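You operate a simulated robot arm through the tools that you are given. There is no shell and no other tool. Be economical: measure what you need, move in short steps, check, and stop when the job is done.

You run a simulated robot arm. Do the job below in one go: nothing can be reset, and whatever is moved stays where it is left.

JOB
Shut black knobs 2 and 3, set meter 5 to 0.8, and turn the grey stirrer knob to 3.

Only the result counts: the job must be done as asked and must still hold three seconds after the hand-in. Knocking over, shifting, dropping, spilling or breaking anything else fails it.

ROBOT AND FRAMES
A 7-joint arm with a two-finger parallel gripper on a trunk, on a base that drives. Base frame: it is fixed to the floor where the robot stands at the start and does not move with it; the origin is under the middle of the robot, x ahead of it, y to its left, z up. Lengths are in m, angles in degrees, forces in N, time in s.
With the tool pointing down near the work surface it reaches from about 0.3 to 0.72 m from the robot's upright axis, wherever it stands. Its first joint turns from -166.0 to 166.0 degrees. Payload 3.43 kg.
The tool frame sits at the grasp point between the pads (the TCP): z along the fingers, y along the line on which they close. The tips reach 0.034 m beyond it. Largest opening 0.128 m; finger width 0.024, thickness 0.012; the body of the gripper, 0.048 by 0.13 m, starts 0.096 m behind the TCP.
Orientation is that of the tool frame in the base frame, as [roll, pitch, yaw] about the fixed x, y, z axes, in that order (R = Rz(yaw) Ry(pitch) Rx(roll)). With the fingers straight down and closing along the base's y, the tool's x points along the base's -x, its y along +y and its z along -z.

CONTROLS
- The arm moves only by the tool step_arm. Its argument "commands" is a list of rows, each an object (a shift or turn left out is 0, a gripper value left out holds the last) with "linear": the shift along the tool's x, y, z in units of 40 mm (1.0 is 40 mm), a list of three; "dr": the turn, a rotation vector about the tool's x, y, z in units of 8 degrees (1.0 is 8 degrees), a list of three; "claw": the closure, from 0 (fully open) to 1 (shut). In form: [{"linear": [x, y, z], "dr": [rx, ry, rz], "claw": claw}, ...]. A call has 1 to 8 rows; each row shifts and turns the commanded pose from where the row before left it, along the tool's axes as they then stand. A call with a number of a shift or a turn outside -1 to 1 is refused whole. A row lasts 0.2 s, in which the tool goes at most 0.05 m and 8.6 degrees; a call with a longer step from one row to the next is refused whole, and so is a gripper value outside its range. A pose out of reach is approached as far as the arm can. The call stops where the force on the tool passes 40 N (or 10 N more than at its start, if that is more) or the arm is blocked; 0.2 s more then pass. The fingers move at their own pace (about 0.108 m/s each) and stop on an object; they squeeze with about 29 N. The grip force told is the motor's: it shows also when the fingers shut on nothing. Time passes only in rows, and 0.2 s behind the last, so rows that do not move let the fingers close. It gives the time, the measured TCP pose, the force on the tool (base axes), the opening and the grip force at its end, in the units of the frame above (readings bear some noise), with the torque about the TCP (base axes, N m) and any sound that the robot's microphone picked up, and new pictures: "pictures" is both (left out), scene, wrist or none.
- Cameras (640 x 400 px; columns grow to the right, rows downward): "scene" is now at [-0.0054, 0.1184, 1.6288]; the picture's right is [-0.28, -0.96, 0.00], its down [-0.23, 0.07, -0.97] and it looks along [0.93, -0.27, -0.24] (base axes); focal length 248 px, centre (320, 200). "wrist" rides on the gripper at [0.076, -0.011, -0.16] in the tool frame; the picture's right is [0.15, 0.99, 0.00], its down [-0.88, 0.13, -0.46] and it looks along [-0.45, 0.07, 0.89] (tool axes); focal length 234 px, centre (320, 200). There is no depth. A picture from a camera that has moved, and an enlarged one, comes with that camera's place and axes in the base frame and with its lens. The place of the scene camera against the robot may be out by one fixed shift of up to 0.012 m in any direction.
- raise_lower(by): slides the trunk up (or, below 0, down) by that many m; the arm and the scene camera ride with it, the base frame stays. It gives what a move gives, with no picture.
- roll_base(legs): drives the robot by 1 to 6 legs, each [ahead, left, turn to the left] in m, m and degrees, along the robot's own axes; the way and the turn of a leg run together, so that a leg with both is an arc; at most 1.5 m and 180 degrees a leg. The arm and the cameras ride along, it lands a little off, and it stops where it bumps. It gives what a move gives, and a new picture of the scene camera.
- turn_head(pan, tilt): turns the head with the scene camera to pan (to the left, within 86 degrees either way) and tilt (down, from -29 to 69), counted from straight ahead of the robot. It gives what a move gives, and a new picture of the scene camera.
- enlarge(camera, box): a new picture of the part [left, top, right, bottom] of that camera's present view, enlarged. The clock stands still meanwhile.
- job_done(): hands the job in; it is judged then, once.

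Go step by step. Nothing tells you exact positions but the pictures and the camera data: compare them with the known pose of the tool, close in by small moves and look again before you grip or let go. The budget is 120 turns and 260 pictures, counting those below and the enlarged ones. Unless the task says otherwise, let go and move clear before handing in, and close with one line.

The tools are called after "Request:" by a JSON object that holds its "op" and its "data". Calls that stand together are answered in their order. step_arm: Moves the arm, as the interface text tells. Its arguments: {"type":"object","properties":{"commands":{"type":"array","items":{"type":"object","properties":{"linear":{"type":"array","items":{"type":"number"}},"dr":{"type":"array","items":{"type":"number"}},"claw":{"type":"number"}}}},"pictures":{"type":"string","enum":["both","scene","wrist","none"]}},"required":["commands"]} The other tools are called the same way: raise_lower (by) slides the trunk up or down; roll_base (legs) drives the base; turn_head (pan, tilt) turns the head that bears the scene camera; enlarge (camera, box) takes an enlarged picture of a part of a camera's view; job_done () hands the job in.

At the start:

```text
time: 0.0
position: [0.3267, -0.1159, 1.5115]
orientation: [-180.0, 0.0, -180.0]
contact_force: [0.5, 0.3, 1.0]
ft_torque: [-0.01, 0.01, 0.0]
finger_gap: 0.1278
grasp_force: 0.0
trunk travel left (down, up): [-0.295, 0.029]
robot x, y, heading: [-0.0015, 0.0008, -0.3]
head pan, tilt: [-16.3, 14.0]
```

scene: 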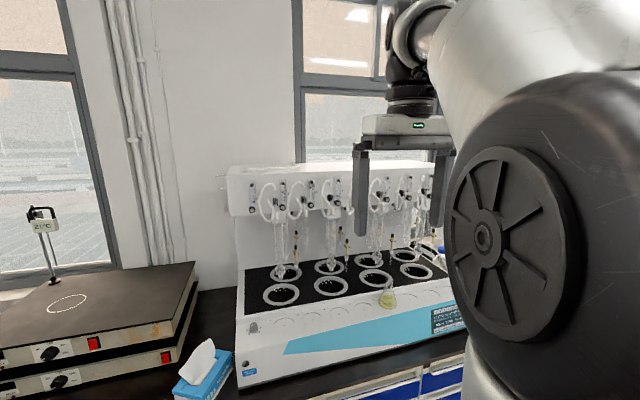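
wrist: 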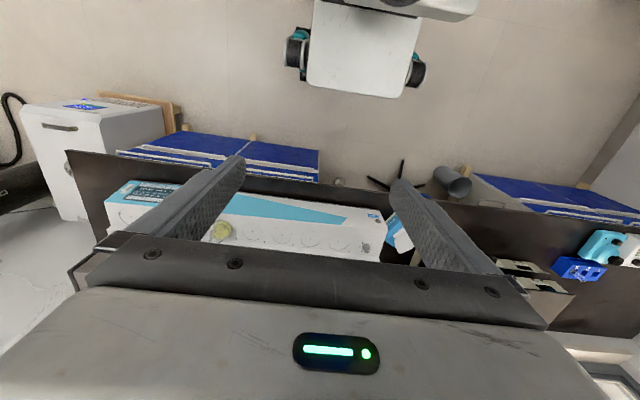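

The scene shows a white multi-station apparatus with knobs along the top, and stirrer hotplates to the left. I'll enlarge the knobs and look around to find meter 5 and the grey stirrer knob.

Request:
{"op": "enlarge", "data": {"camera": "scene", "box": [220, 150, 460, 300]}}

Request:
{"op": "enlarge", "data": {"camera": "scene", "box": [0, 200, 240, 400]}}

Request:
{"op": "turn_head", "data": {"pan": 30, "tilt": 25}}

Request:
{"op": "turn_head", "data": {"pan": -60, "tilt": 25}}

```text
2.67 times, centred on (340, 225) of scene
camera zoom: at [-0.0054, 0.1184, 1.6288], right [-0.28, -0.96, 0.0], down [-0.23, 0.07, -0.97], along [0.93, -0.27, -0.24], focal length 661 px, centre (267, 133)
```

zoom: 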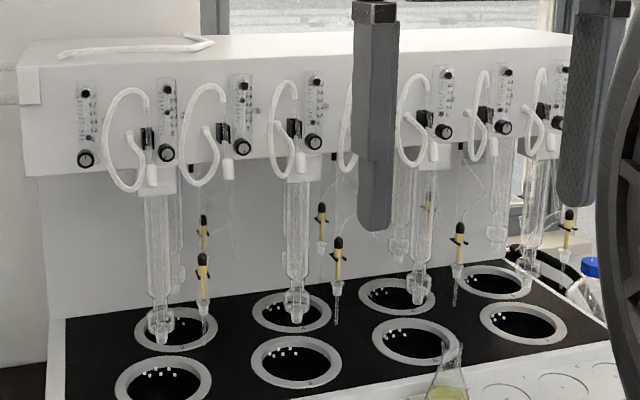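

```text
2.00 times, centred on (120, 300) of scene
camera zoom: at [-0.0054, 0.1184, 1.6288], right [-0.28, -0.96, 0.0], down [-0.23, 0.07, -0.97], along [0.93, -0.27, -0.24], focal length 496 px, centre (720, 0)
```

zoom: 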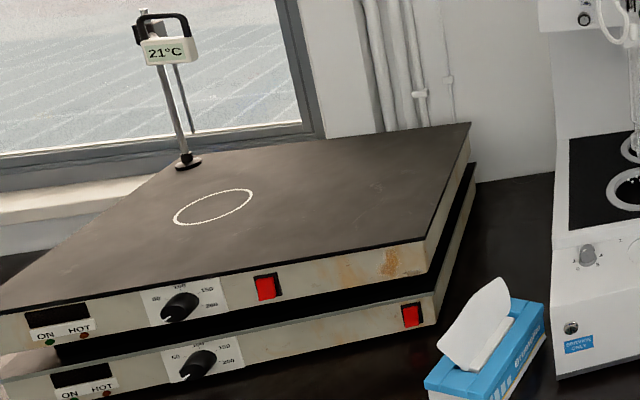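

```text
time: 1.1
position: [0.327, -0.1162, 1.5109]
orientation: [-179.9, 0.0, -180.0]
contact_force: [0.4, -0.4, 1.3]
ft_torque: [-0.02, -0.03, 0.01]
finger_gap: 0.1279
grasp_force: 0.1
trunk travel left (down, up): [-0.295, 0.029]
robot x, y, heading: [0.0048, 0.0006, -0.1]
head pan, tilt: [30.0, 25.0]
camera scene: at [-0.0152, 0.1907, 1.6109], right [0.5, -0.87, 0.0], down [-0.37, -0.21, -0.91], along [0.79, 0.45, -0.42], focal length 248 px, centre (320, 200)
```

scene: 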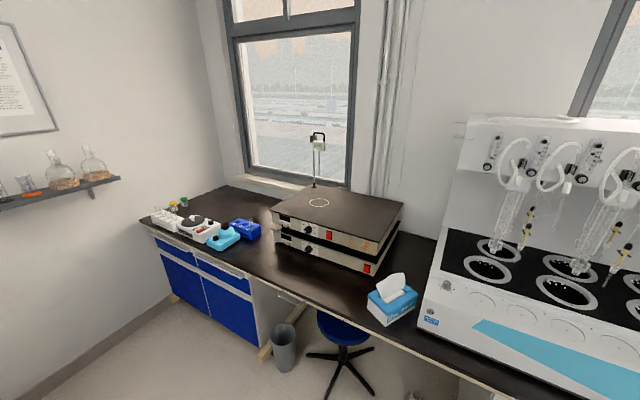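

```text
time: 2.8
position: [0.326, -0.1162, 1.5115]
orientation: [180.0, 0.0, -180.0]
contact_force: [0.3, -0.5, -0.7]
ft_torque: [0.02, -0.03, 0.0]
finger_gap: 0.1278
grasp_force: 0.0
trunk travel left (down, up): [-0.295, 0.029]
robot x, y, heading: [-0.001, -0.0009, 0.0]
head pan, tilt: [-60.0, 25.0]
camera scene: at [-0.0489, 0.0649, 1.6109], right [-0.87, -0.5, 0.0], down [-0.21, 0.37, -0.91], along [0.45, -0.78, -0.42], focal length 248 px, centre (320, 200)
```

scene: 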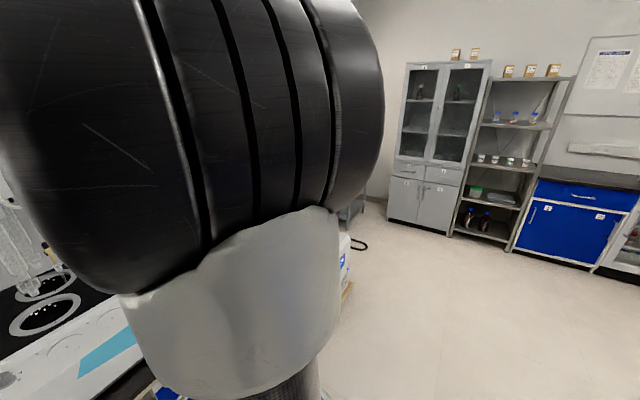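

The white apparatus has black knobs under flow meters on its upper panel, and a grey knob at its lower left front. I'll tip the gripper forward toward the panel to use the wrist camera, and face the head to it.

Request:
{"op": "step_arm", "data": {"commands": [{"linear": [-0.625, 0, 0.25], "dr": [0, -0.9375, 0]}, {"linear": [-0.587, 0, 0.329], "dr": [0, -0.9375, 0]}, {"linear": [-0.539, 0, 0.403], "dr": [0, -0.9375, 0]}, {"linear": [-0.482, 0, 0.47], "dr": [0, -0.9375, 0]}, {"linear": [-0.416, 0, 0.529], "dr": [0, -0.9375, 0]}, {"linear": [-0.344, 0, 0.579], "dr": [0, -0.9375, 0]}], "pictures": "none"}}

Request:
{"op": "turn_head", "data": {"pan": 0, "tilt": 20}}

```text
time: 4.2
position: [0.4805, -0.118, 1.4409]
orientation: [179.4, 43.9, 179.4]
contact_force: [0.1, -0.7, -0.1]
ft_torque: [0.01, 0.02, 0.02]
finger_gap: 0.1282
grasp_force: 0.1
trunk travel left (down, up): [-0.295, 0.029]
robot x, y, heading: [-0.0019, 0.0018, -0.2]
head pan, tilt: [-60.0, 25.0]
```

```text
time: 5.5
position: [0.481, -0.1189, 1.4413]
orientation: [179.5, 43.9, 179.6]
contact_force: [-0.4, 0.1, -0.7]
ft_torque: [0.02, 0.0, 0.01]
finger_gap: 0.128
grasp_force: 0.1
trunk travel left (down, up): [-0.295, 0.029]
robot x, y, heading: [0.0002, -0.0012, -0.2]
head pan, tilt: [0.0, 20.0]
camera scene: at [-0.0432, 0.0672, 1.6204], right [-0.83, -0.56, 0.0], down [-0.18, 0.27, -0.94], along [0.53, -0.79, -0.33], focal length 248 px, centre (320, 200)
```

scene: 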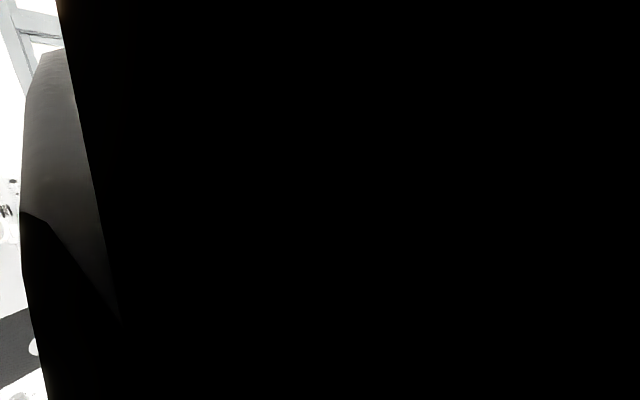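

The camera seems blocked behind the arm. I'll finish tipping the gripper and try the head again.

Request:
{"op": "step_arm", "data": {"commands": [{"linear": [-0.265, 0, 0.619], "dr": [0, -0.9375, 0]}, {"linear": [-0.182, 0, 0.648], "dr": [0, -0.9375, 0]}, {"linear": [-0.096, 0, 0.666], "dr": [0, -0.9375, 0]}, {"linear": [-0.008, 0, 0.673], "dr": [0, -0.9375, 0]}, {"linear": [0.08, 0, 0.668], "dr": [0, -0.9375, 0]}, {"linear": [0.166, 0, 0.652], "dr": [0, -0.9375, 0]}], "pictures": "both"}}

```text
time: 6.9
position: [0.6268, -0.116, 1.3912]
orientation: [-27.0, 89.9, -27.1]
contact_force: [-0.8, -1.2, -0.2]
ft_torque: [0.01, 0.02, -0.02]
finger_gap: 0.128
grasp_force: 0.0
trunk travel left (down, up): [-0.295, 0.029]
robot x, y, heading: [0.0001, 0.0023, -0.1]
head pan, tilt: [0.0, 20.0]
camera scene: at [-0.0012, 0.1449, 1.619], right [0.0, -1.0, 0.0], down [-0.34, 0.0, -0.94], along [0.94, 0.0, -0.34], focal length 248 px, centre (320, 200)
camera wrist: at [0.4666, -0.1259, 1.3147], right [0.0, 0.99, -0.15], down [-0.46, 0.13, 0.88], along [0.89, 0.07, 0.45], focal length 234 px, centre (320, 200)
```

scene: 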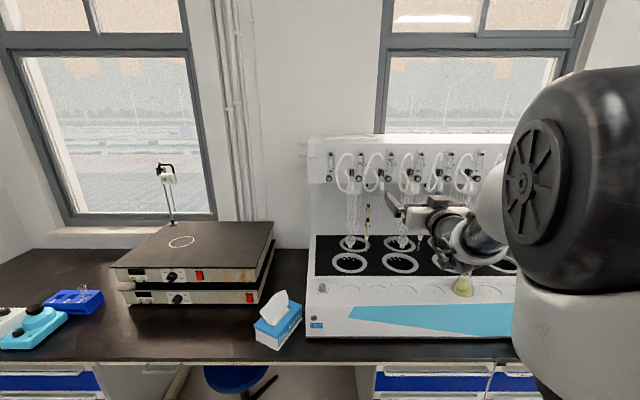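
wrist: 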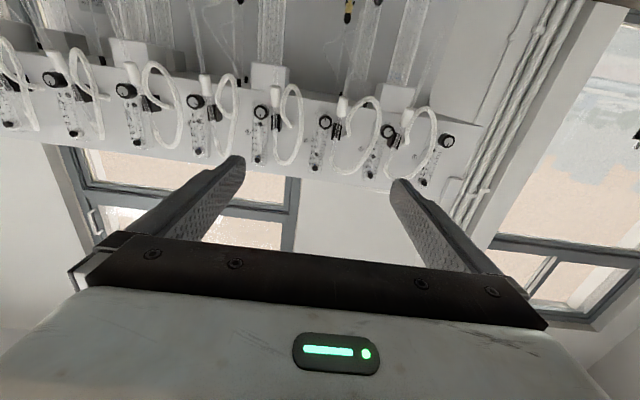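

Both cameras now see the panel well. Enlarging for labels and knob markings.

Request:
{"op": "enlarge", "data": {"camera": "wrist", "box": [290, 90, 470, 202]}}

Request:
{"op": "enlarge", "data": {"camera": "wrist", "box": [110, 60, 290, 172]}}

Request:
{"op": "enlarge", "data": {"camera": "scene", "box": [300, 130, 520, 268]}}

Request:
{"op": "enlarge", "data": {"camera": "scene", "box": [300, 260, 400, 340]}}

Request:
{"op": "enlarge", "data": {"camera": "scene", "box": [310, 140, 410, 200]}}

```text
3.56 times, centred on (380, 146) of wrist
camera zoom: at [0.4666, -0.1259, 1.3147], right [0.0, 0.99, -0.15], down [-0.46, 0.13, 0.88], along [0.89, 0.07, 0.45], focal length 833 px, centre (107, 392)
```

zoom: 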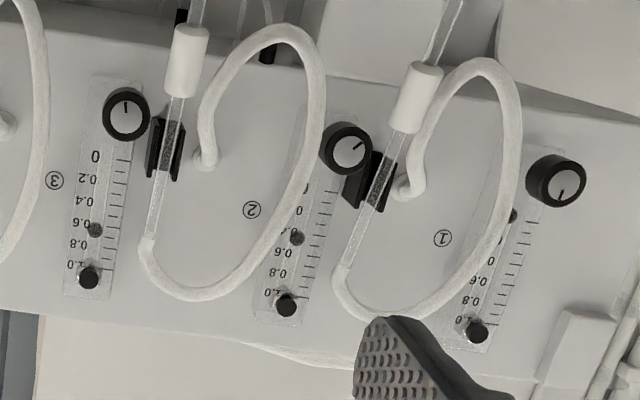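

```text
3.56 times, centred on (200, 116) of wrist
camera zoom: at [0.4666, -0.1259, 1.3147], right [0.0, 0.99, -0.15], down [-0.46, 0.13, 0.88], along [0.89, 0.07, 0.45], focal length 833 px, centre (747, 499)
```

zoom: 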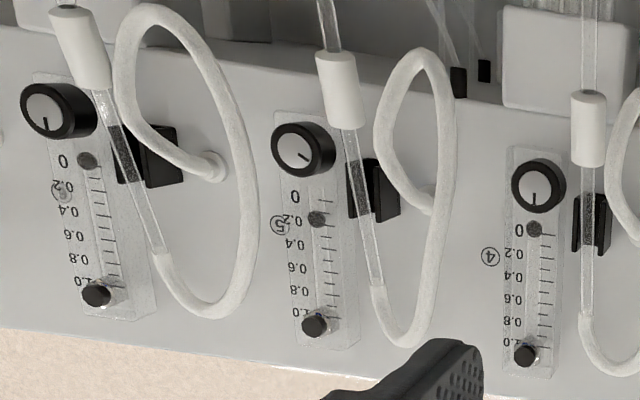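

```text
2.90 times, centred on (410, 199) of scene
camera zoom: at [-0.0012, 0.1449, 1.619], right [0.0, -1.0, 0.0], down [-0.34, 0.0, -0.94], along [0.94, 0.0, -0.34], focal length 718 px, centre (59, 203)
```

zoom: 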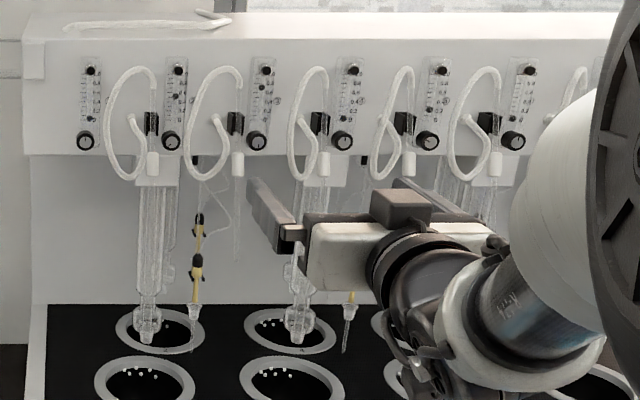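

```text
5.00 times, centred on (350, 300) of scene
camera zoom: at [-0.0012, 0.1449, 1.619], right [0.0, -1.0, 0.0], down [-0.34, 0.0, -0.94], along [0.94, 0.0, -0.34], focal length 1239 px, centre (170, -300)
```

zoom: 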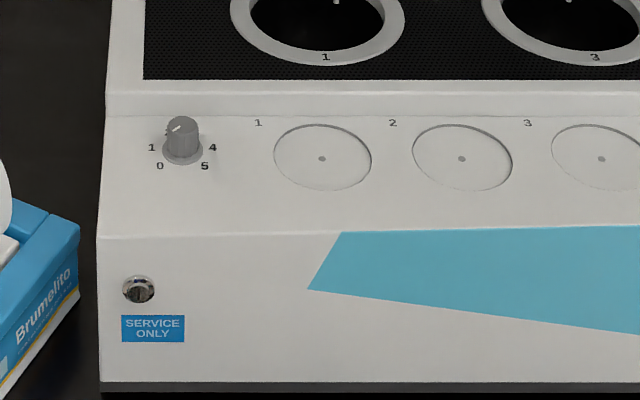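

```text
6.40 times, centred on (360, 170) of scene
camera zoom: at [-0.0012, 0.1449, 1.619], right [0.0, -1.0, 0.0], down [-0.34, 0.0, -0.94], along [0.94, 0.0, -0.34], focal length 1586 px, centre (64, 392)
```

zoom: 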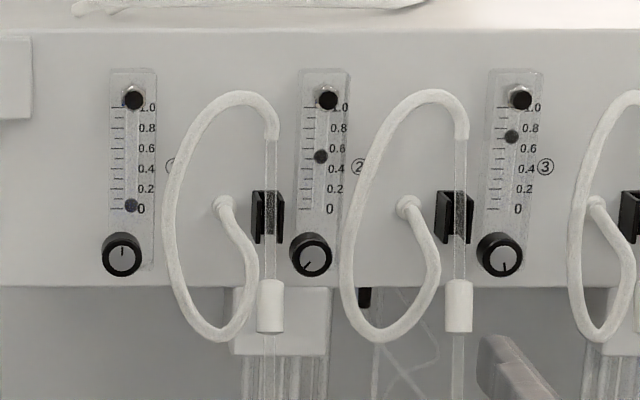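

Flow increases counter-clockwise and shut is pointer-up (meters 1, 4, 6 read 0 like this). Knob 2 is near (0.88, 0.00, 1.38), with knobs spaced 0.109 m apart. The tubes beside the knobs mean I must grip vertically and turn in short strokes, so I'll roll the gripper 90° and move in front of knob 2.

Request:
{"op": "step_arm", "data": {"commands": [{"dr": [0, 0, -0.9375]}, {"dr": [0, 0, -0.9375]}, {"dr": [0, 0, -0.9375]}, {"dr": [0, 0, -0.9375]}, {"dr": [0, 0, -0.9375]}, {"dr": [0, 0, -0.9375]}, {"dr": [0, 0, -0.9375]}, {"dr": [0, 0, -0.9375]}], "pictures": "none"}}

Request:
{"op": "step_arm", "data": {"commands": [{"dr": [0, 0, -0.9375]}, {"dr": [0, 0, -0.9375]}, {"dr": [0, 0, -0.9375]}, {"dr": [0, 0, -0.9375]}, {"linear": [-0.74, 0.08, 0.625]}, {"linear": [-0.74, 0.08, 0.625]}, {"linear": [-0.74, 0.08, 0.625]}, {"linear": [-0.74, 0.08, 0.625], "claw": 0.7}], "pictures": "both"}}

```text
time: 8.7
position: [0.6262, -0.1168, 1.3911]
orientation: [-90.0, 29.9, -89.9]
contact_force: [-0.2, -0.1, 0.0]
ft_torque: [0.01, -0.02, 0.02]
finger_gap: 0.1281
grasp_force: 0.1
trunk travel left (down, up): [-0.295, 0.029]
robot x, y, heading: [0.0007, 0.0026, 0.2]
head pan, tilt: [0.0, 20.0]
```

```text
time: 10.5
position: [0.7276, 0.0032, 1.3795]
orientation: [-89.9, 0.1, -90.1]
contact_force: [0.5, 0.7, 0.9]
ft_torque: [0.0, 0.04, 0.01]
finger_gap: 0.045
grasp_force: 0.4
trunk travel left (down, up): [-0.295, 0.029]
robot x, y, heading: [0.0008, -0.0012, 0.2]
head pan, tilt: [0.0, 20.0]
camera scene: at [-0.0018, 0.1449, 1.619], right [0.0, -1.0, 0.0], down [-0.34, 0.0, -0.94], along [0.94, 0.0, -0.34], focal length 248 px, centre (320, 200)
camera wrist: at [0.5669, -0.0727, 1.3901], right [0.0, -0.15, -0.99], down [-0.45, 0.88, -0.13], along [0.89, 0.45, -0.07], focal length 234 px, centre (320, 200)
```

scene: 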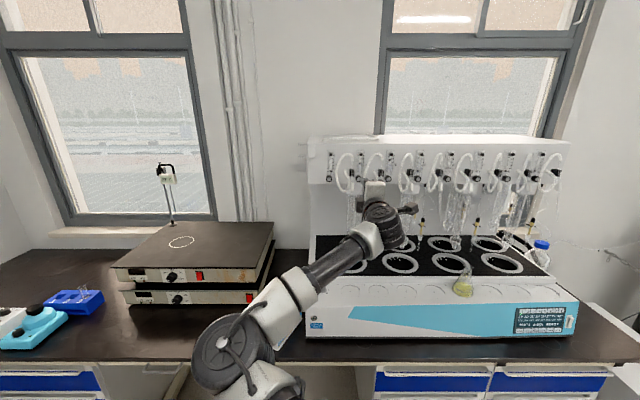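
wrist: 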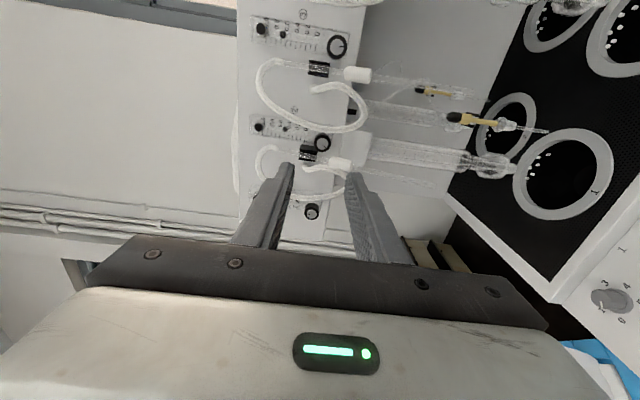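

Request:
{"op": "enlarge", "data": {"camera": "wrist", "box": [230, 20, 390, 230]}}

Request:
{"op": "enlarge", "data": {"camera": "scene", "box": [300, 135, 440, 225]}}

Request:
{"op": "enlarge", "data": {"camera": "scene", "box": [400, 140, 520, 200]}}

```text
1.90 times, centred on (310, 125) of wrist
camera zoom: at [0.5669, -0.0727, 1.3901], right [0.0, -0.15, -0.99], down [-0.45, 0.88, -0.13], along [0.89, 0.45, -0.07], focal length 446 px, centre (339, 343)
```

zoom: 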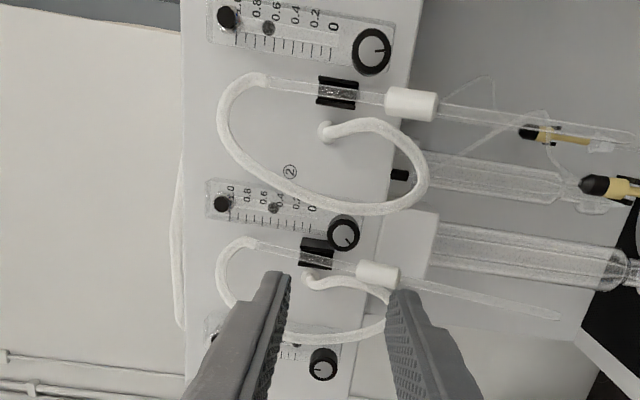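

```text
4.44 times, centred on (370, 180) of scene
camera zoom: at [-0.0018, 0.1449, 1.619], right [0.0, -1.0, 0.0], down [-0.34, 0.0, -0.94], along [0.94, 0.0, -0.34], focal length 1101 px, centre (98, 289)
```

zoom: 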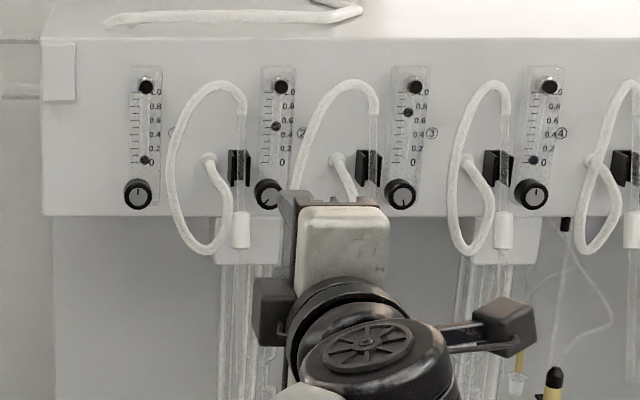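

```text
5.33 times, centred on (460, 170) of scene
camera zoom: at [-0.0018, 0.1449, 1.619], right [0.0, -1.0, 0.0], down [-0.34, 0.0, -0.94], along [0.94, 0.0, -0.34], focal length 1321 px, centre (-427, 360)
```

zoom: 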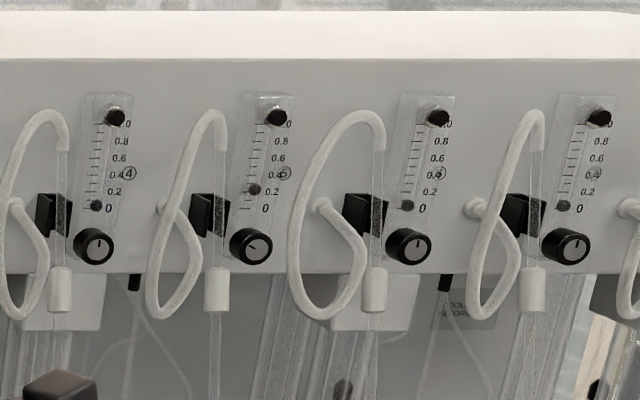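

Knob 2 is at about (0.88, 0.001, 1.375). I'll close in to check the alignment.

Request:
{"op": "step_arm", "data": {"commands": [{"linear": [0.05, 0.06, 0.9]}, {"linear": [0, 0.06, 0.9]}, {}], "pictures": "wrist"}}

Request:
{"op": "enlarge", "data": {"camera": "wrist", "box": [240, 60, 400, 200]}}

Request:
{"op": "enlarge", "data": {"camera": "scene", "box": [310, 140, 410, 210]}}

```text
time: 11.3
position: [0.7986, -0.0, 1.3736]
orientation: [-90.1, 0.2, -89.9]
contact_force: [0.3, 0.1, -0.6]
ft_torque: [-0.02, -0.03, -0.01]
finger_gap: 0.0383
grasp_force: 0.0
trunk travel left (down, up): [-0.295, 0.029]
robot x, y, heading: [0.0018, 0.0001, 0.1]
head pan, tilt: [0.0, 20.0]
camera wrist: at [0.6393, -0.0742, 1.3848], right [0.0, -0.15, -0.99], down [-0.46, 0.88, -0.13], along [0.89, 0.45, -0.07], focal length 234 px, centre (320, 200)
```

wrist: 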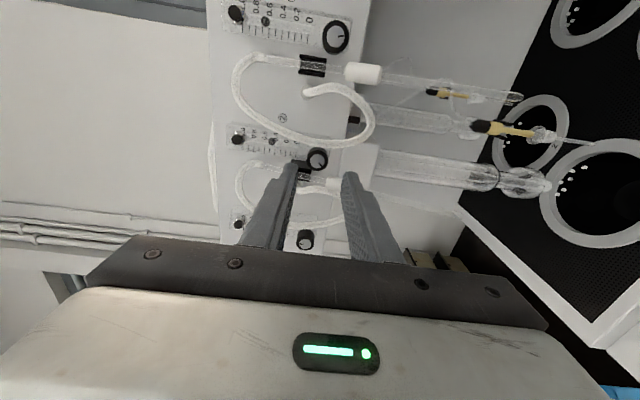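

```text
2.86 times, centred on (320, 130) of wrist
camera zoom: at [0.6393, -0.0742, 1.3848], right [0.0, -0.15, -0.99], down [-0.46, 0.88, -0.13], along [0.89, 0.45, -0.07], focal length 669 px, centre (320, 400)
```

zoom: 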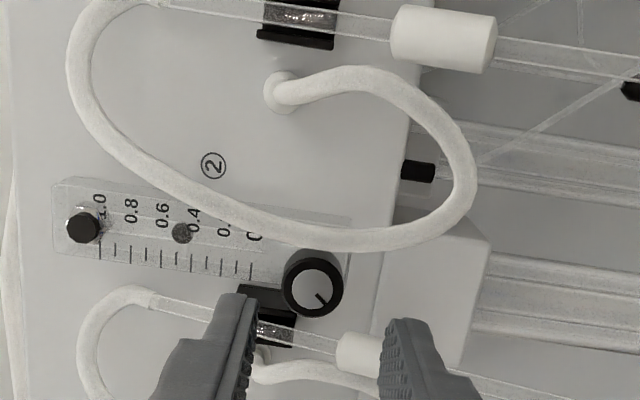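

```text
5.71 times, centred on (360, 175) of scene
camera zoom: at [-0.0018, 0.1447, 1.619], right [0.0, -1.0, 0.0], down [-0.34, 0.0, -0.94], along [0.94, 0.0, -0.34], focal length 1416 px, centre (91, 343)
```

zoom: 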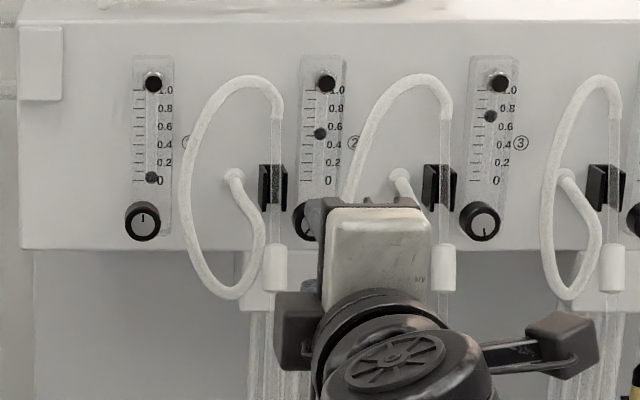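

The alignment is good, within about 1–2 mm. Advancing onto knob 2 with a 38 mm opening.

Request:
{"op": "step_arm", "data": {"commands": [{"linear": [-0.02, -0.05, 0.4]}, {"linear": [0, 0, 0.4]}, {"linear": [0, 0, 0.35]}], "pictures": "wrist"}}

Request:
{"op": "enlarge", "data": {"camera": "wrist", "box": [240, 60, 400, 200]}}

```text
time: 12.1
position: [0.8442, 0.0017, 1.3772]
orientation: [-89.9, 0.0, -90.0]
contact_force: [0.2, 1.0, 0.0]
ft_torque: [0.02, 0.0, 0.0]
finger_gap: 0.0382
grasp_force: 0.1
trunk travel left (down, up): [-0.295, 0.029]
robot x, y, heading: [0.0027, -0.0023, 0.1]
head pan, tilt: [0.0, 20.0]
camera wrist: at [0.6849, -0.0732, 1.3869], right [0.0, -0.15, -0.99], down [-0.46, 0.88, -0.13], along [0.89, 0.45, -0.07], focal length 234 px, centre (320, 200)
```

wrist: 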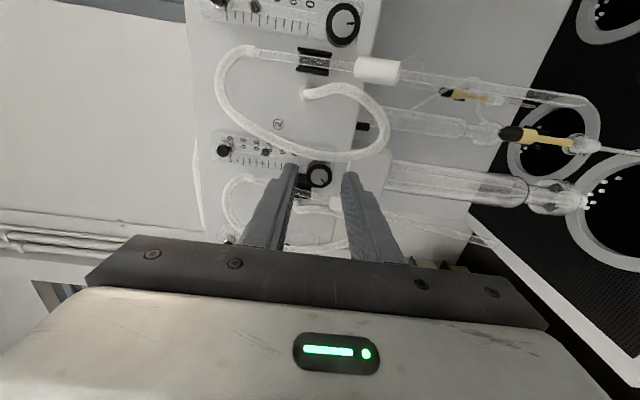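

```text
2.86 times, centred on (320, 130) of wrist
camera zoom: at [0.6849, -0.0732, 1.3869], right [0.0, -0.15, -0.99], down [-0.46, 0.88, -0.13], along [0.89, 0.45, -0.07], focal length 669 px, centre (320, 400)
```

zoom: 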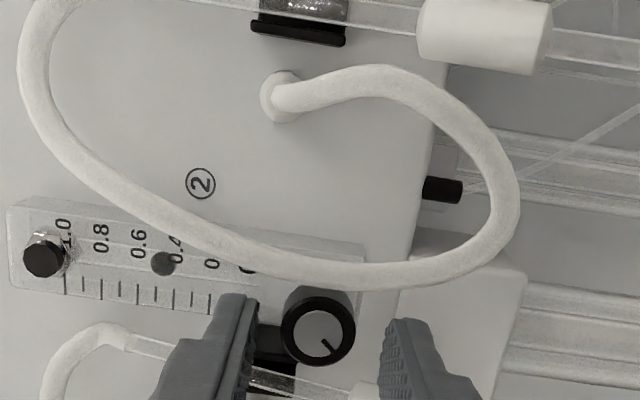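

Tips look about level with the knob face. Advance 8 mm more, 2 mm lower, checking the force.

Request:
{"op": "step_arm", "data": {"commands": [{"linear": [0, 0.05, 0.1]}, {"linear": [0, 0, 0.1]}, {}], "pictures": "wrist"}}

Request:
{"op": "enlarge", "data": {"camera": "wrist", "box": [240, 90, 400, 230]}}

```text
time: 12.9
position: [0.8528, 0.0007, 1.3737]
orientation: [-90.1, 0.1, -90.0]
contact_force: [-0.4, -0.9, 0.6]
ft_torque: [-0.03, 0.03, 0.03]
finger_gap: 0.0383
grasp_force: 0.1
trunk travel left (down, up): [-0.295, 0.029]
robot x, y, heading: [0.0004, -0.0014, 0.1]
head pan, tilt: [0.0, 20.0]
camera wrist: at [0.6927, -0.0737, 1.3848], right [0.0, -0.15, -0.99], down [-0.46, 0.88, -0.13], along [0.89, 0.45, -0.07], focal length 234 px, centre (320, 200)
```

wrist: 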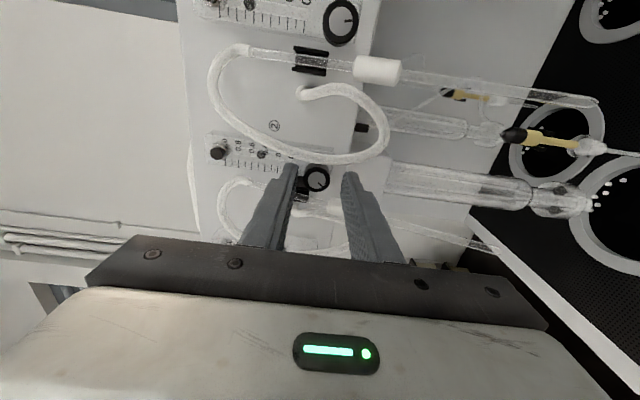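

```text
2.86 times, centred on (320, 160) of wrist
camera zoom: at [0.6927, -0.0737, 1.3848], right [0.0, -0.15, -0.99], down [-0.46, 0.88, -0.13], along [0.89, 0.45, -0.07], focal length 669 px, centre (320, 314)
```

zoom: 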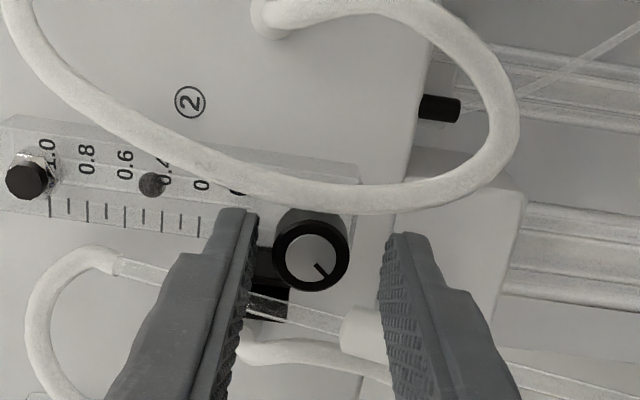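

The knob face is now between the tips. I'll close, turn 12° clockwise as a test, and look.

Request:
{"op": "step_arm", "data": {"commands": [{"claw": 1}, {"claw": 1}, {"dr": [0, 0, 0.75]}, {"dr": [0, 0, 0.75]}, {}], "pictures": "wrist"}}

Request:
{"op": "enlarge", "data": {"camera": "wrist", "box": [240, 90, 400, 230]}}

```text
time: 14.1
position: [0.8516, -0.0009, 1.3761]
orientation: [-89.7, 12.0, -90.2]
contact_force: [21.4, -3.8, 26.6]
ft_torque: [-0.29, -0.31, 0.07]
finger_gap: 0.0228
grasp_force: 45.1
trunk travel left (down, up): [-0.295, 0.029]
robot x, y, heading: [0.0007, -0.0015, -0.1]
head pan, tilt: [0.0, 20.0]
camera wrist: at [0.692, -0.0754, 1.3709], right [0.01, 0.06, -1.0], down [-0.45, 0.89, 0.06], along [0.89, 0.45, 0.03], focal length 234 px, centre (320, 200)
```

wrist: 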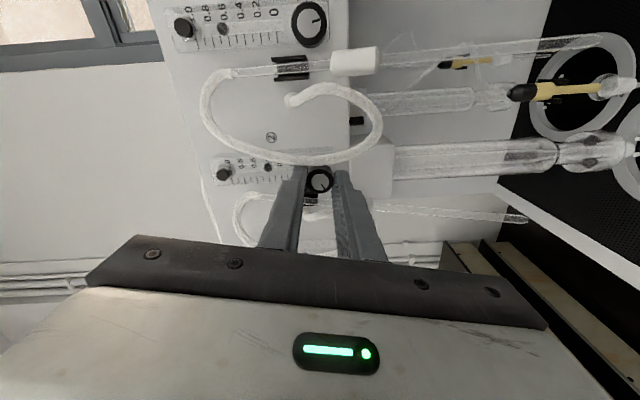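

```text
2.86 times, centred on (320, 160) of wrist
camera zoom: at [0.692, -0.0754, 1.3709], right [0.01, 0.06, -1.0], down [-0.45, 0.89, 0.06], along [0.89, 0.45, 0.03], focal length 669 px, centre (320, 314)
```

zoom: 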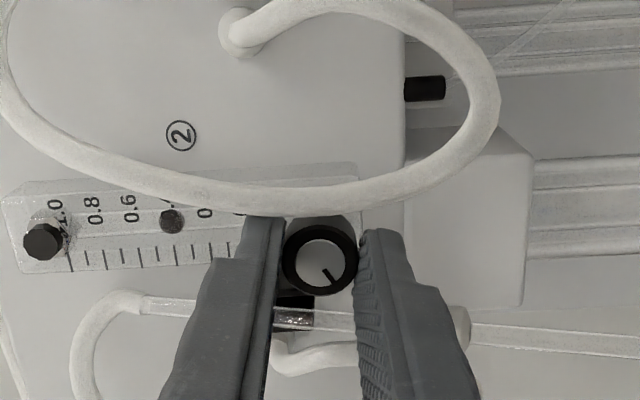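

The knob turns and the float dropped slightly, but the side force suggests I'm ~2.5 mm low. I'll correct that and begin ratcheting: open, back 24°, close, turn 24° clockwise.

Request:
{"op": "step_arm", "data": {"commands": [{"claw": 0.74}, {"linear": [0, -0.06, 0], "dr": [0, 0, -1]}, {"dr": [0, 0, -1]}, {"dr": [0, 0, -1]}, {"claw": 1}, {"dr": [0, 0, 1]}, {"dr": [0, 0, 1]}, {"dr": [0, 0, 1]}], "pictures": "wrist"}}

Request:
{"op": "enlarge", "data": {"camera": "wrist", "box": [240, 90, 400, 230]}}

```text
time: 15.9
position: [0.8519, 0.0009, 1.377]
orientation: [-89.8, 12.1, -90.0]
contact_force: [5.1, 1.7, 6.5]
ft_torque: [-0.07, -0.14, -0.02]
finger_gap: 0.0225
grasp_force: 45.6
trunk travel left (down, up): [-0.295, 0.029]
robot x, y, heading: [-0.0001, -0.0005, -0.2]
head pan, tilt: [0.0, 20.0]
camera wrist: at [0.6928, -0.0743, 1.3718], right [0.0, 0.06, -1.0], down [-0.46, 0.89, 0.06], along [0.89, 0.46, 0.03], focal length 234 px, centre (320, 200)
```

wrist: 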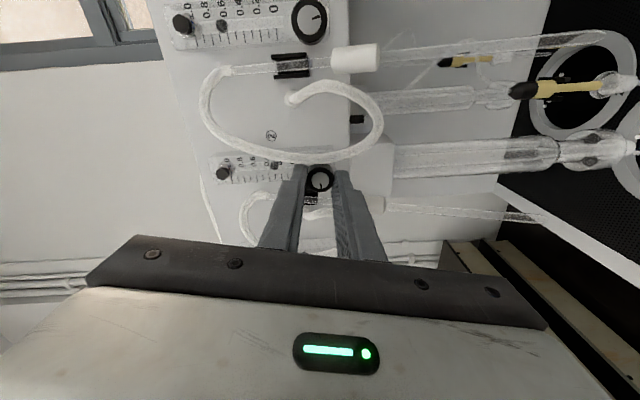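

```text
2.86 times, centred on (320, 160) of wrist
camera zoom: at [0.6928, -0.0743, 1.3718], right [0.0, 0.06, -1.0], down [-0.46, 0.89, 0.06], along [0.89, 0.46, 0.03], focal length 669 px, centre (320, 314)
```

zoom: 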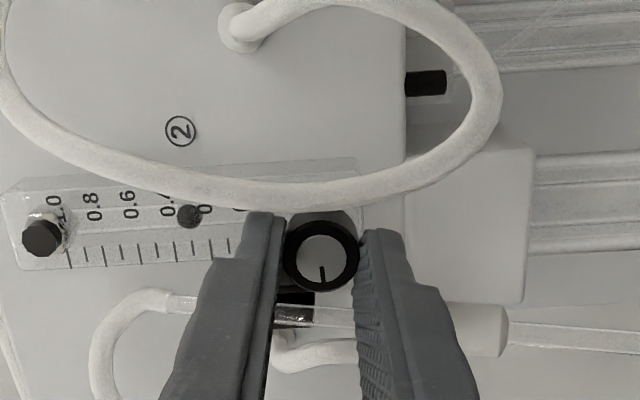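

Works cleanly: the float dropped to ~0.3 with low side forces. Three more strokes.

Request:
{"op": "step_arm", "data": {"commands": [{"claw": 0.74}, {"linear": [0, -0.015, 0], "dr": [0, 0, -1]}, {"dr": [0, 0, -1]}, {"dr": [0, 0, -1]}, {"claw": 1}, {"dr": [0, 0, 1]}, {"dr": [0, 0, 1]}, {"dr": [0, 0, 1]}], "pictures": "none"}}

Request:
{"op": "step_arm", "data": {"commands": [{"claw": 0.74}, {"dr": [0, 0, -1]}, {"dr": [0, 0, -1]}, {"dr": [0, 0, -1]}, {"claw": 1}, {"dr": [0, 0, 1]}, {"dr": [0, 0, 1]}, {"dr": [0, 0, 1]}], "pictures": "none"}}

Request:
{"op": "step_arm", "data": {"commands": [{"claw": 0.74}, {"dr": [0, 0, -1]}, {"dr": [0, 0, -1]}, {"dr": [0, 0, -1]}, {"claw": 1}, {"dr": [0, 0, 1]}, {"dr": [0, 0, 1]}, {"dr": [0, 0, 1]}], "pictures": "wrist"}}

Request:
{"op": "enlarge", "data": {"camera": "wrist", "box": [240, 90, 400, 230]}}

```text
time: 17.7
position: [0.852, 0.0, 1.377]
orientation: [-90.0, 12.0, -90.0]
contact_force: [-0.2, 0.8, 0.9]
ft_torque: [-0.01, 0.04, -0.36]
finger_gap: 0.0224
grasp_force: 45.1
trunk travel left (down, up): [-0.295, 0.029]
robot x, y, heading: [-0.0009, 0.0005, 0.0]
head pan, tilt: [0.0, 20.0]
```

```text
time: 19.5
position: [0.8533, -0.0005, 1.3777]
orientation: [-90.0, 12.1, -90.0]
contact_force: [1.3, -0.5, 1.3]
ft_torque: [-0.04, 0.32, -0.12]
finger_gap: 0.0227
grasp_force: 45.4
trunk travel left (down, up): [-0.295, 0.029]
robot x, y, heading: [0.0012, 0.0011, -0.3]
head pan, tilt: [0.0, 20.0]
```

```text
time: 21.3
position: [0.8528, 0.0005, 1.3771]
orientation: [-90.0, 12.1, -90.0]
contact_force: [1.7, 0.8, 0.8]
ft_torque: [-0.01, 0.34, -0.23]
finger_gap: 0.0226
grasp_force: 44.7
trunk travel left (down, up): [-0.295, 0.029]
robot x, y, heading: [-0.0029, -0.0022, -0.1]
head pan, tilt: [0.0, 20.0]
camera wrist: at [0.6928, -0.0753, 1.3718], right [0.0, 0.06, -1.0], down [-0.46, 0.89, 0.06], along [0.89, 0.45, 0.03], focal length 234 px, centre (320, 200)
```

wrist: 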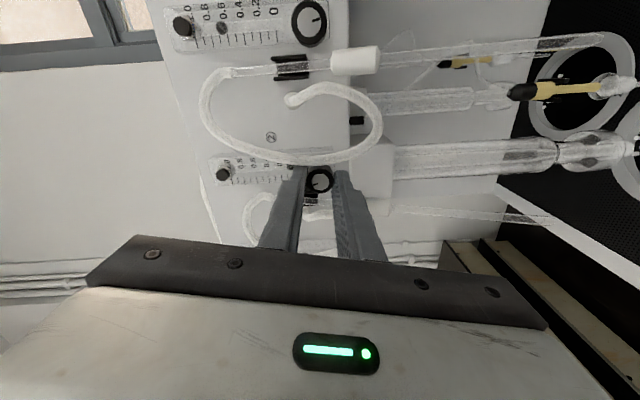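

```text
2.86 times, centred on (320, 160) of wrist
camera zoom: at [0.6928, -0.0753, 1.3718], right [0.0, 0.06, -1.0], down [-0.46, 0.89, 0.06], along [0.89, 0.45, 0.03], focal length 669 px, centre (320, 314)
```

zoom: 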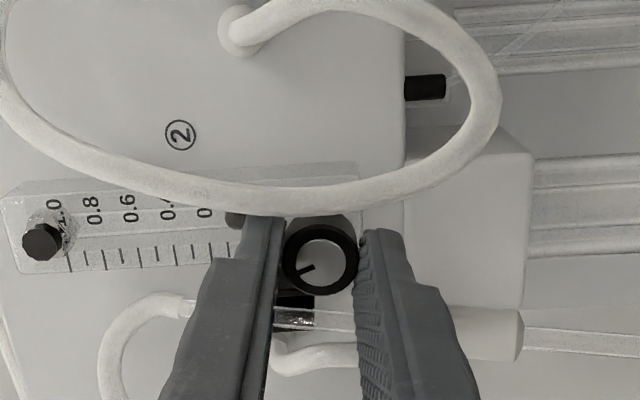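

Pointer is ~22° short of up. One more stroke.

Request:
{"op": "step_arm", "data": {"commands": [{"claw": 0.74}, {"dr": [0, 0, -1]}, {"dr": [0, 0, -1]}, {"dr": [0, 0, -1]}, {"claw": 1}, {"dr": [0, 0, 1]}, {"dr": [0, 0, 1]}, {"dr": [0, 0, 1]}], "pictures": "wrist"}}

Request:
{"op": "enlarge", "data": {"camera": "wrist", "box": [280, 130, 360, 200]}}

```text
time: 23.1
position: [0.852, 0.0, 1.3781]
orientation: [-90.1, 12.1, -89.9]
contact_force: [-0.1, 0.0, 0.5]
ft_torque: [-0.45, 0.34, 0.15]
finger_gap: 0.0226
grasp_force: 45.0
trunk travel left (down, up): [-0.295, 0.029]
robot x, y, heading: [-0.0019, -0.0023, -0.3]
head pan, tilt: [0.0, 20.0]
camera wrist: at [0.6929, -0.0752, 1.372], right [0.0, 0.06, -1.0], down [-0.46, 0.89, 0.06], along [0.89, 0.45, 0.03], focal length 234 px, centre (320, 200)
```

wrist: 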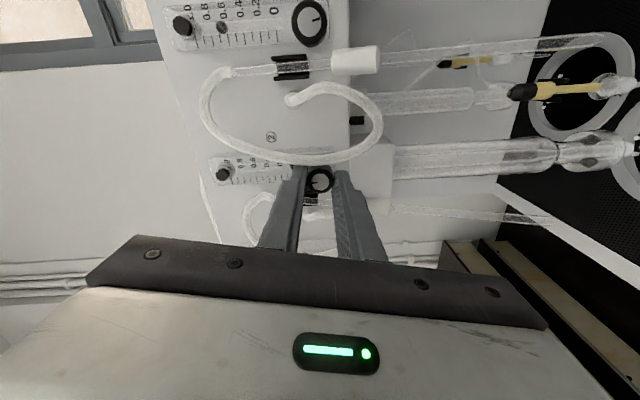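

```text
5.71 times, centred on (320, 165) of wrist
camera zoom: at [0.6929, -0.0752, 1.372], right [0.0, 0.06, -1.0], down [-0.46, 0.89, 0.06], along [0.89, 0.45, 0.03], focal length 1338 px, centre (320, 400)
```

zoom: 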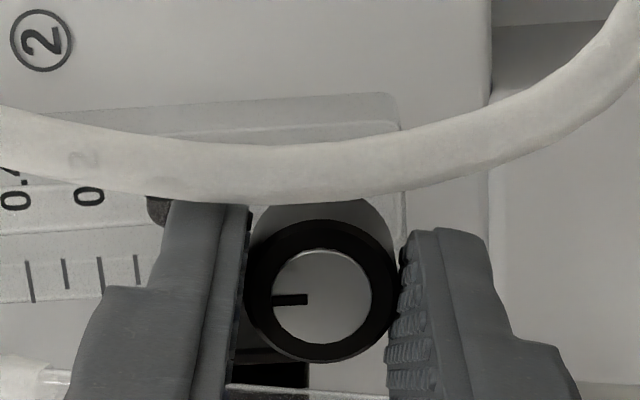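

Pointer is up and there's a −0.45 N·m torque: knob 2 is at its stop. Release, retract and move to knob 3.

Request:
{"op": "step_arm", "data": {"commands": [{"claw": 0.7}, {"linear": [0, 0, -0.6]}, {"linear": [0, 0, -0.6]}, {"dr": [0, 0, -0.75]}, {"dr": [0, 0, -0.75]}, {"linear": [0.907, 0, 0]}, {"linear": [0.907, 0, 0]}, {"linear": [0.907, 0, 0]}], "pictures": "both"}}

Request:
{"op": "enlarge", "data": {"camera": "wrist", "box": [240, 60, 400, 200]}}

Request:
{"op": "enlarge", "data": {"camera": "scene", "box": [310, 140, 410, 210]}}

```text
time: 24.9
position: [0.8028, -0.1109, 1.3755]
orientation: [-90.0, 0.0, -90.0]
contact_force: [-0.3, 0.4, 0.2]
ft_torque: [0.0, -0.02, -0.04]
finger_gap: 0.0384
grasp_force: 0.0
trunk travel left (down, up): [-0.295, 0.029]
robot x, y, heading: [0.0008, -0.0056, -0.0]
head pan, tilt: [0.0, 20.0]
camera scene: at [-0.0019, 0.1444, 1.619], right [0.0, -1.0, 0.0], down [-0.34, 0.0, -0.94], along [0.94, 0.0, -0.34], focal length 248 px, centre (320, 200)
camera wrist: at [0.6437, -0.1849, 1.3873], right [0.0, -0.15, -0.99], down [-0.46, 0.88, -0.13], along [0.89, 0.45, -0.07], focal length 234 px, centre (320, 200)
```

scene: 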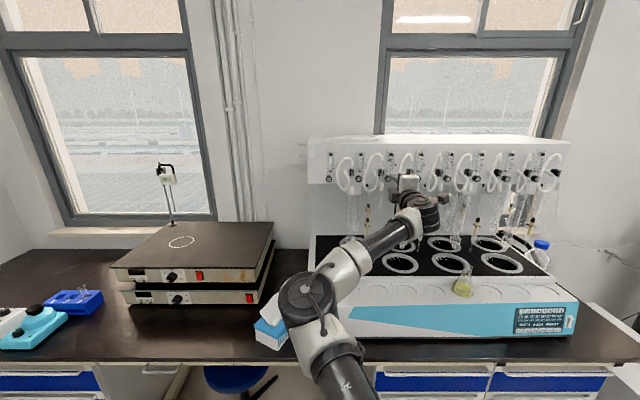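
wrist: 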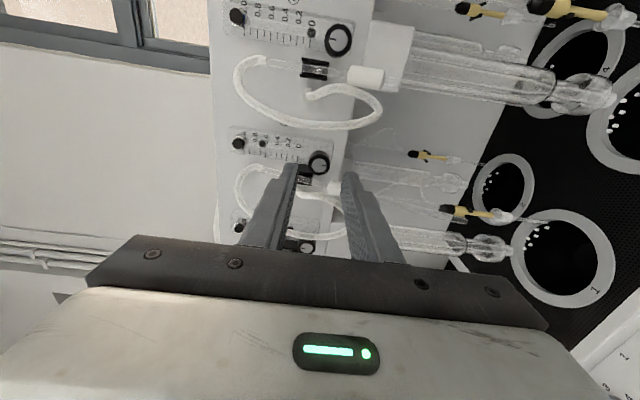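

```text
2.86 times, centred on (320, 130) of wrist
camera zoom: at [0.6437, -0.1849, 1.3873], right [0.0, -0.15, -0.99], down [-0.46, 0.88, -0.13], along [0.89, 0.45, -0.07], focal length 669 px, centre (320, 400)
```

zoom: 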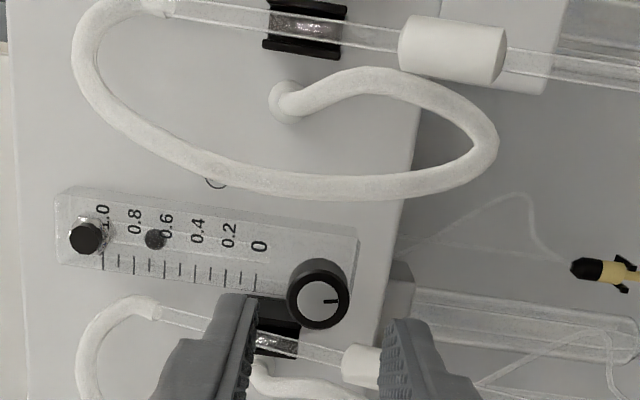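

```text
5.71 times, centred on (360, 175) of scene
camera zoom: at [-0.0019, 0.1444, 1.619], right [0.0, -1.0, 0.0], down [-0.34, 0.0, -0.94], along [0.94, 0.0, -0.34], focal length 1416 px, centre (91, 343)
```

zoom: 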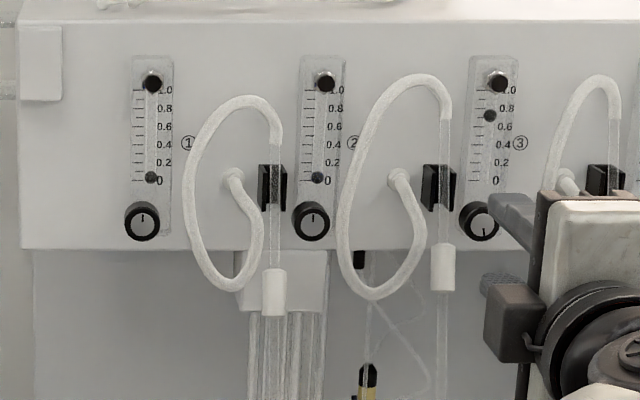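

Knob 2 now shows 0 with the pointer up. However, the glass tube just left of it slid ~15 mm down in its clip from finger contact on the back-strokes; I'll lift it back later. From here I'll use smaller strokes (±8°), retract on each return, and grip less deep. Now knob 3.

Request:
{"op": "step_arm", "data": {"commands": [{"dr": [0, 0, -1], "claw": 0.76}, {"linear": [0, 0, 0.6]}, {"linear": [0, 0, 0.5]}, {"claw": 1}, {"dr": [0, 0, 1]}, {"dr": [0, 0, 1]}], "pictures": "both"}}

Request:
{"op": "enlarge", "data": {"camera": "wrist", "box": [240, 90, 400, 230]}}

Request:
{"op": "enlarge", "data": {"camera": "scene", "box": [310, 140, 410, 210]}}

```text
time: 26.3
position: [0.8471, -0.1092, 1.3777]
orientation: [-90.0, 8.2, -90.0]
contact_force: [-11.0, 0.0, -7.4]
ft_torque: [0.0, 0.2, 0.49]
finger_gap: 0.0225
grasp_force: 44.5
trunk travel left (down, up): [-0.295, 0.029]
robot x, y, heading: [-0.0004, -0.0003, 0.1]
head pan, tilt: [0.0, 20.0]
camera scene: at [-0.0029, 0.1447, 1.6189], right [0.0, -1.0, 0.0], down [-0.34, 0.0, -0.94], along [0.94, 0.0, -0.34], focal length 248 px, centre (320, 200)
camera wrist: at [0.6874, -0.1845, 1.3772], right [0.0, -0.01, -1.0], down [-0.46, 0.89, -0.01], along [0.89, 0.46, 0.0], focal length 234 px, centre (320, 200)
```

scene: 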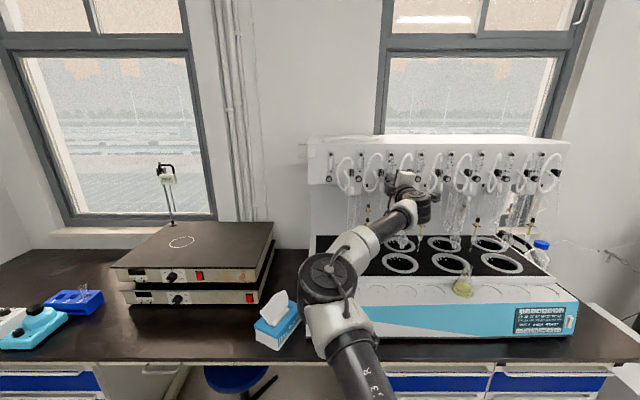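
wrist: 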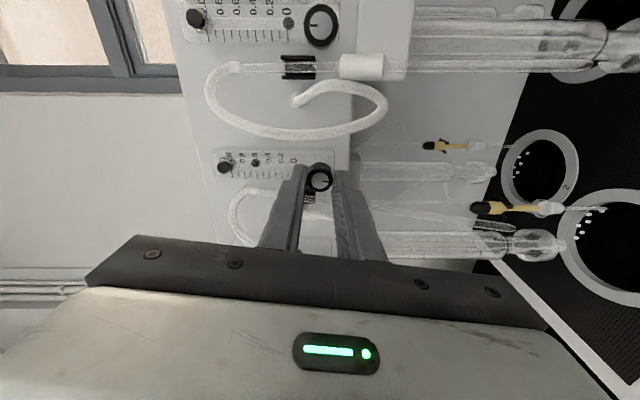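

```text
2.86 times, centred on (320, 160) of wrist
camera zoom: at [0.6874, -0.1845, 1.3772], right [0.0, -0.01, -1.0], down [-0.46, 0.89, -0.01], along [0.89, 0.46, 0.0], focal length 669 px, centre (320, 314)
```

zoom: 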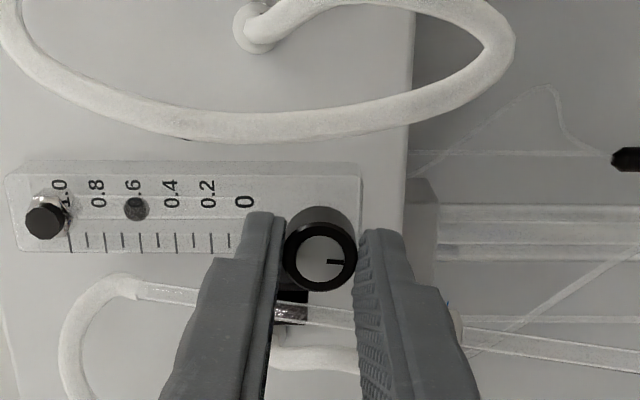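

```text
5.71 times, centred on (360, 175) of scene
camera zoom: at [-0.0029, 0.1447, 1.6189], right [0.0, -1.0, 0.0], down [-0.34, 0.0, -0.94], along [0.94, 0.0, -0.34], focal length 1416 px, centre (91, 343)
```

zoom: 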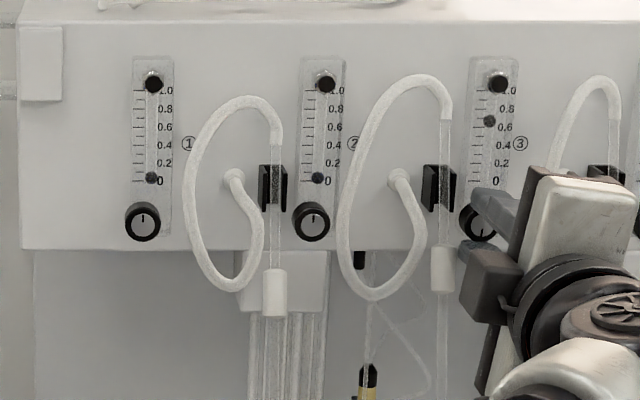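

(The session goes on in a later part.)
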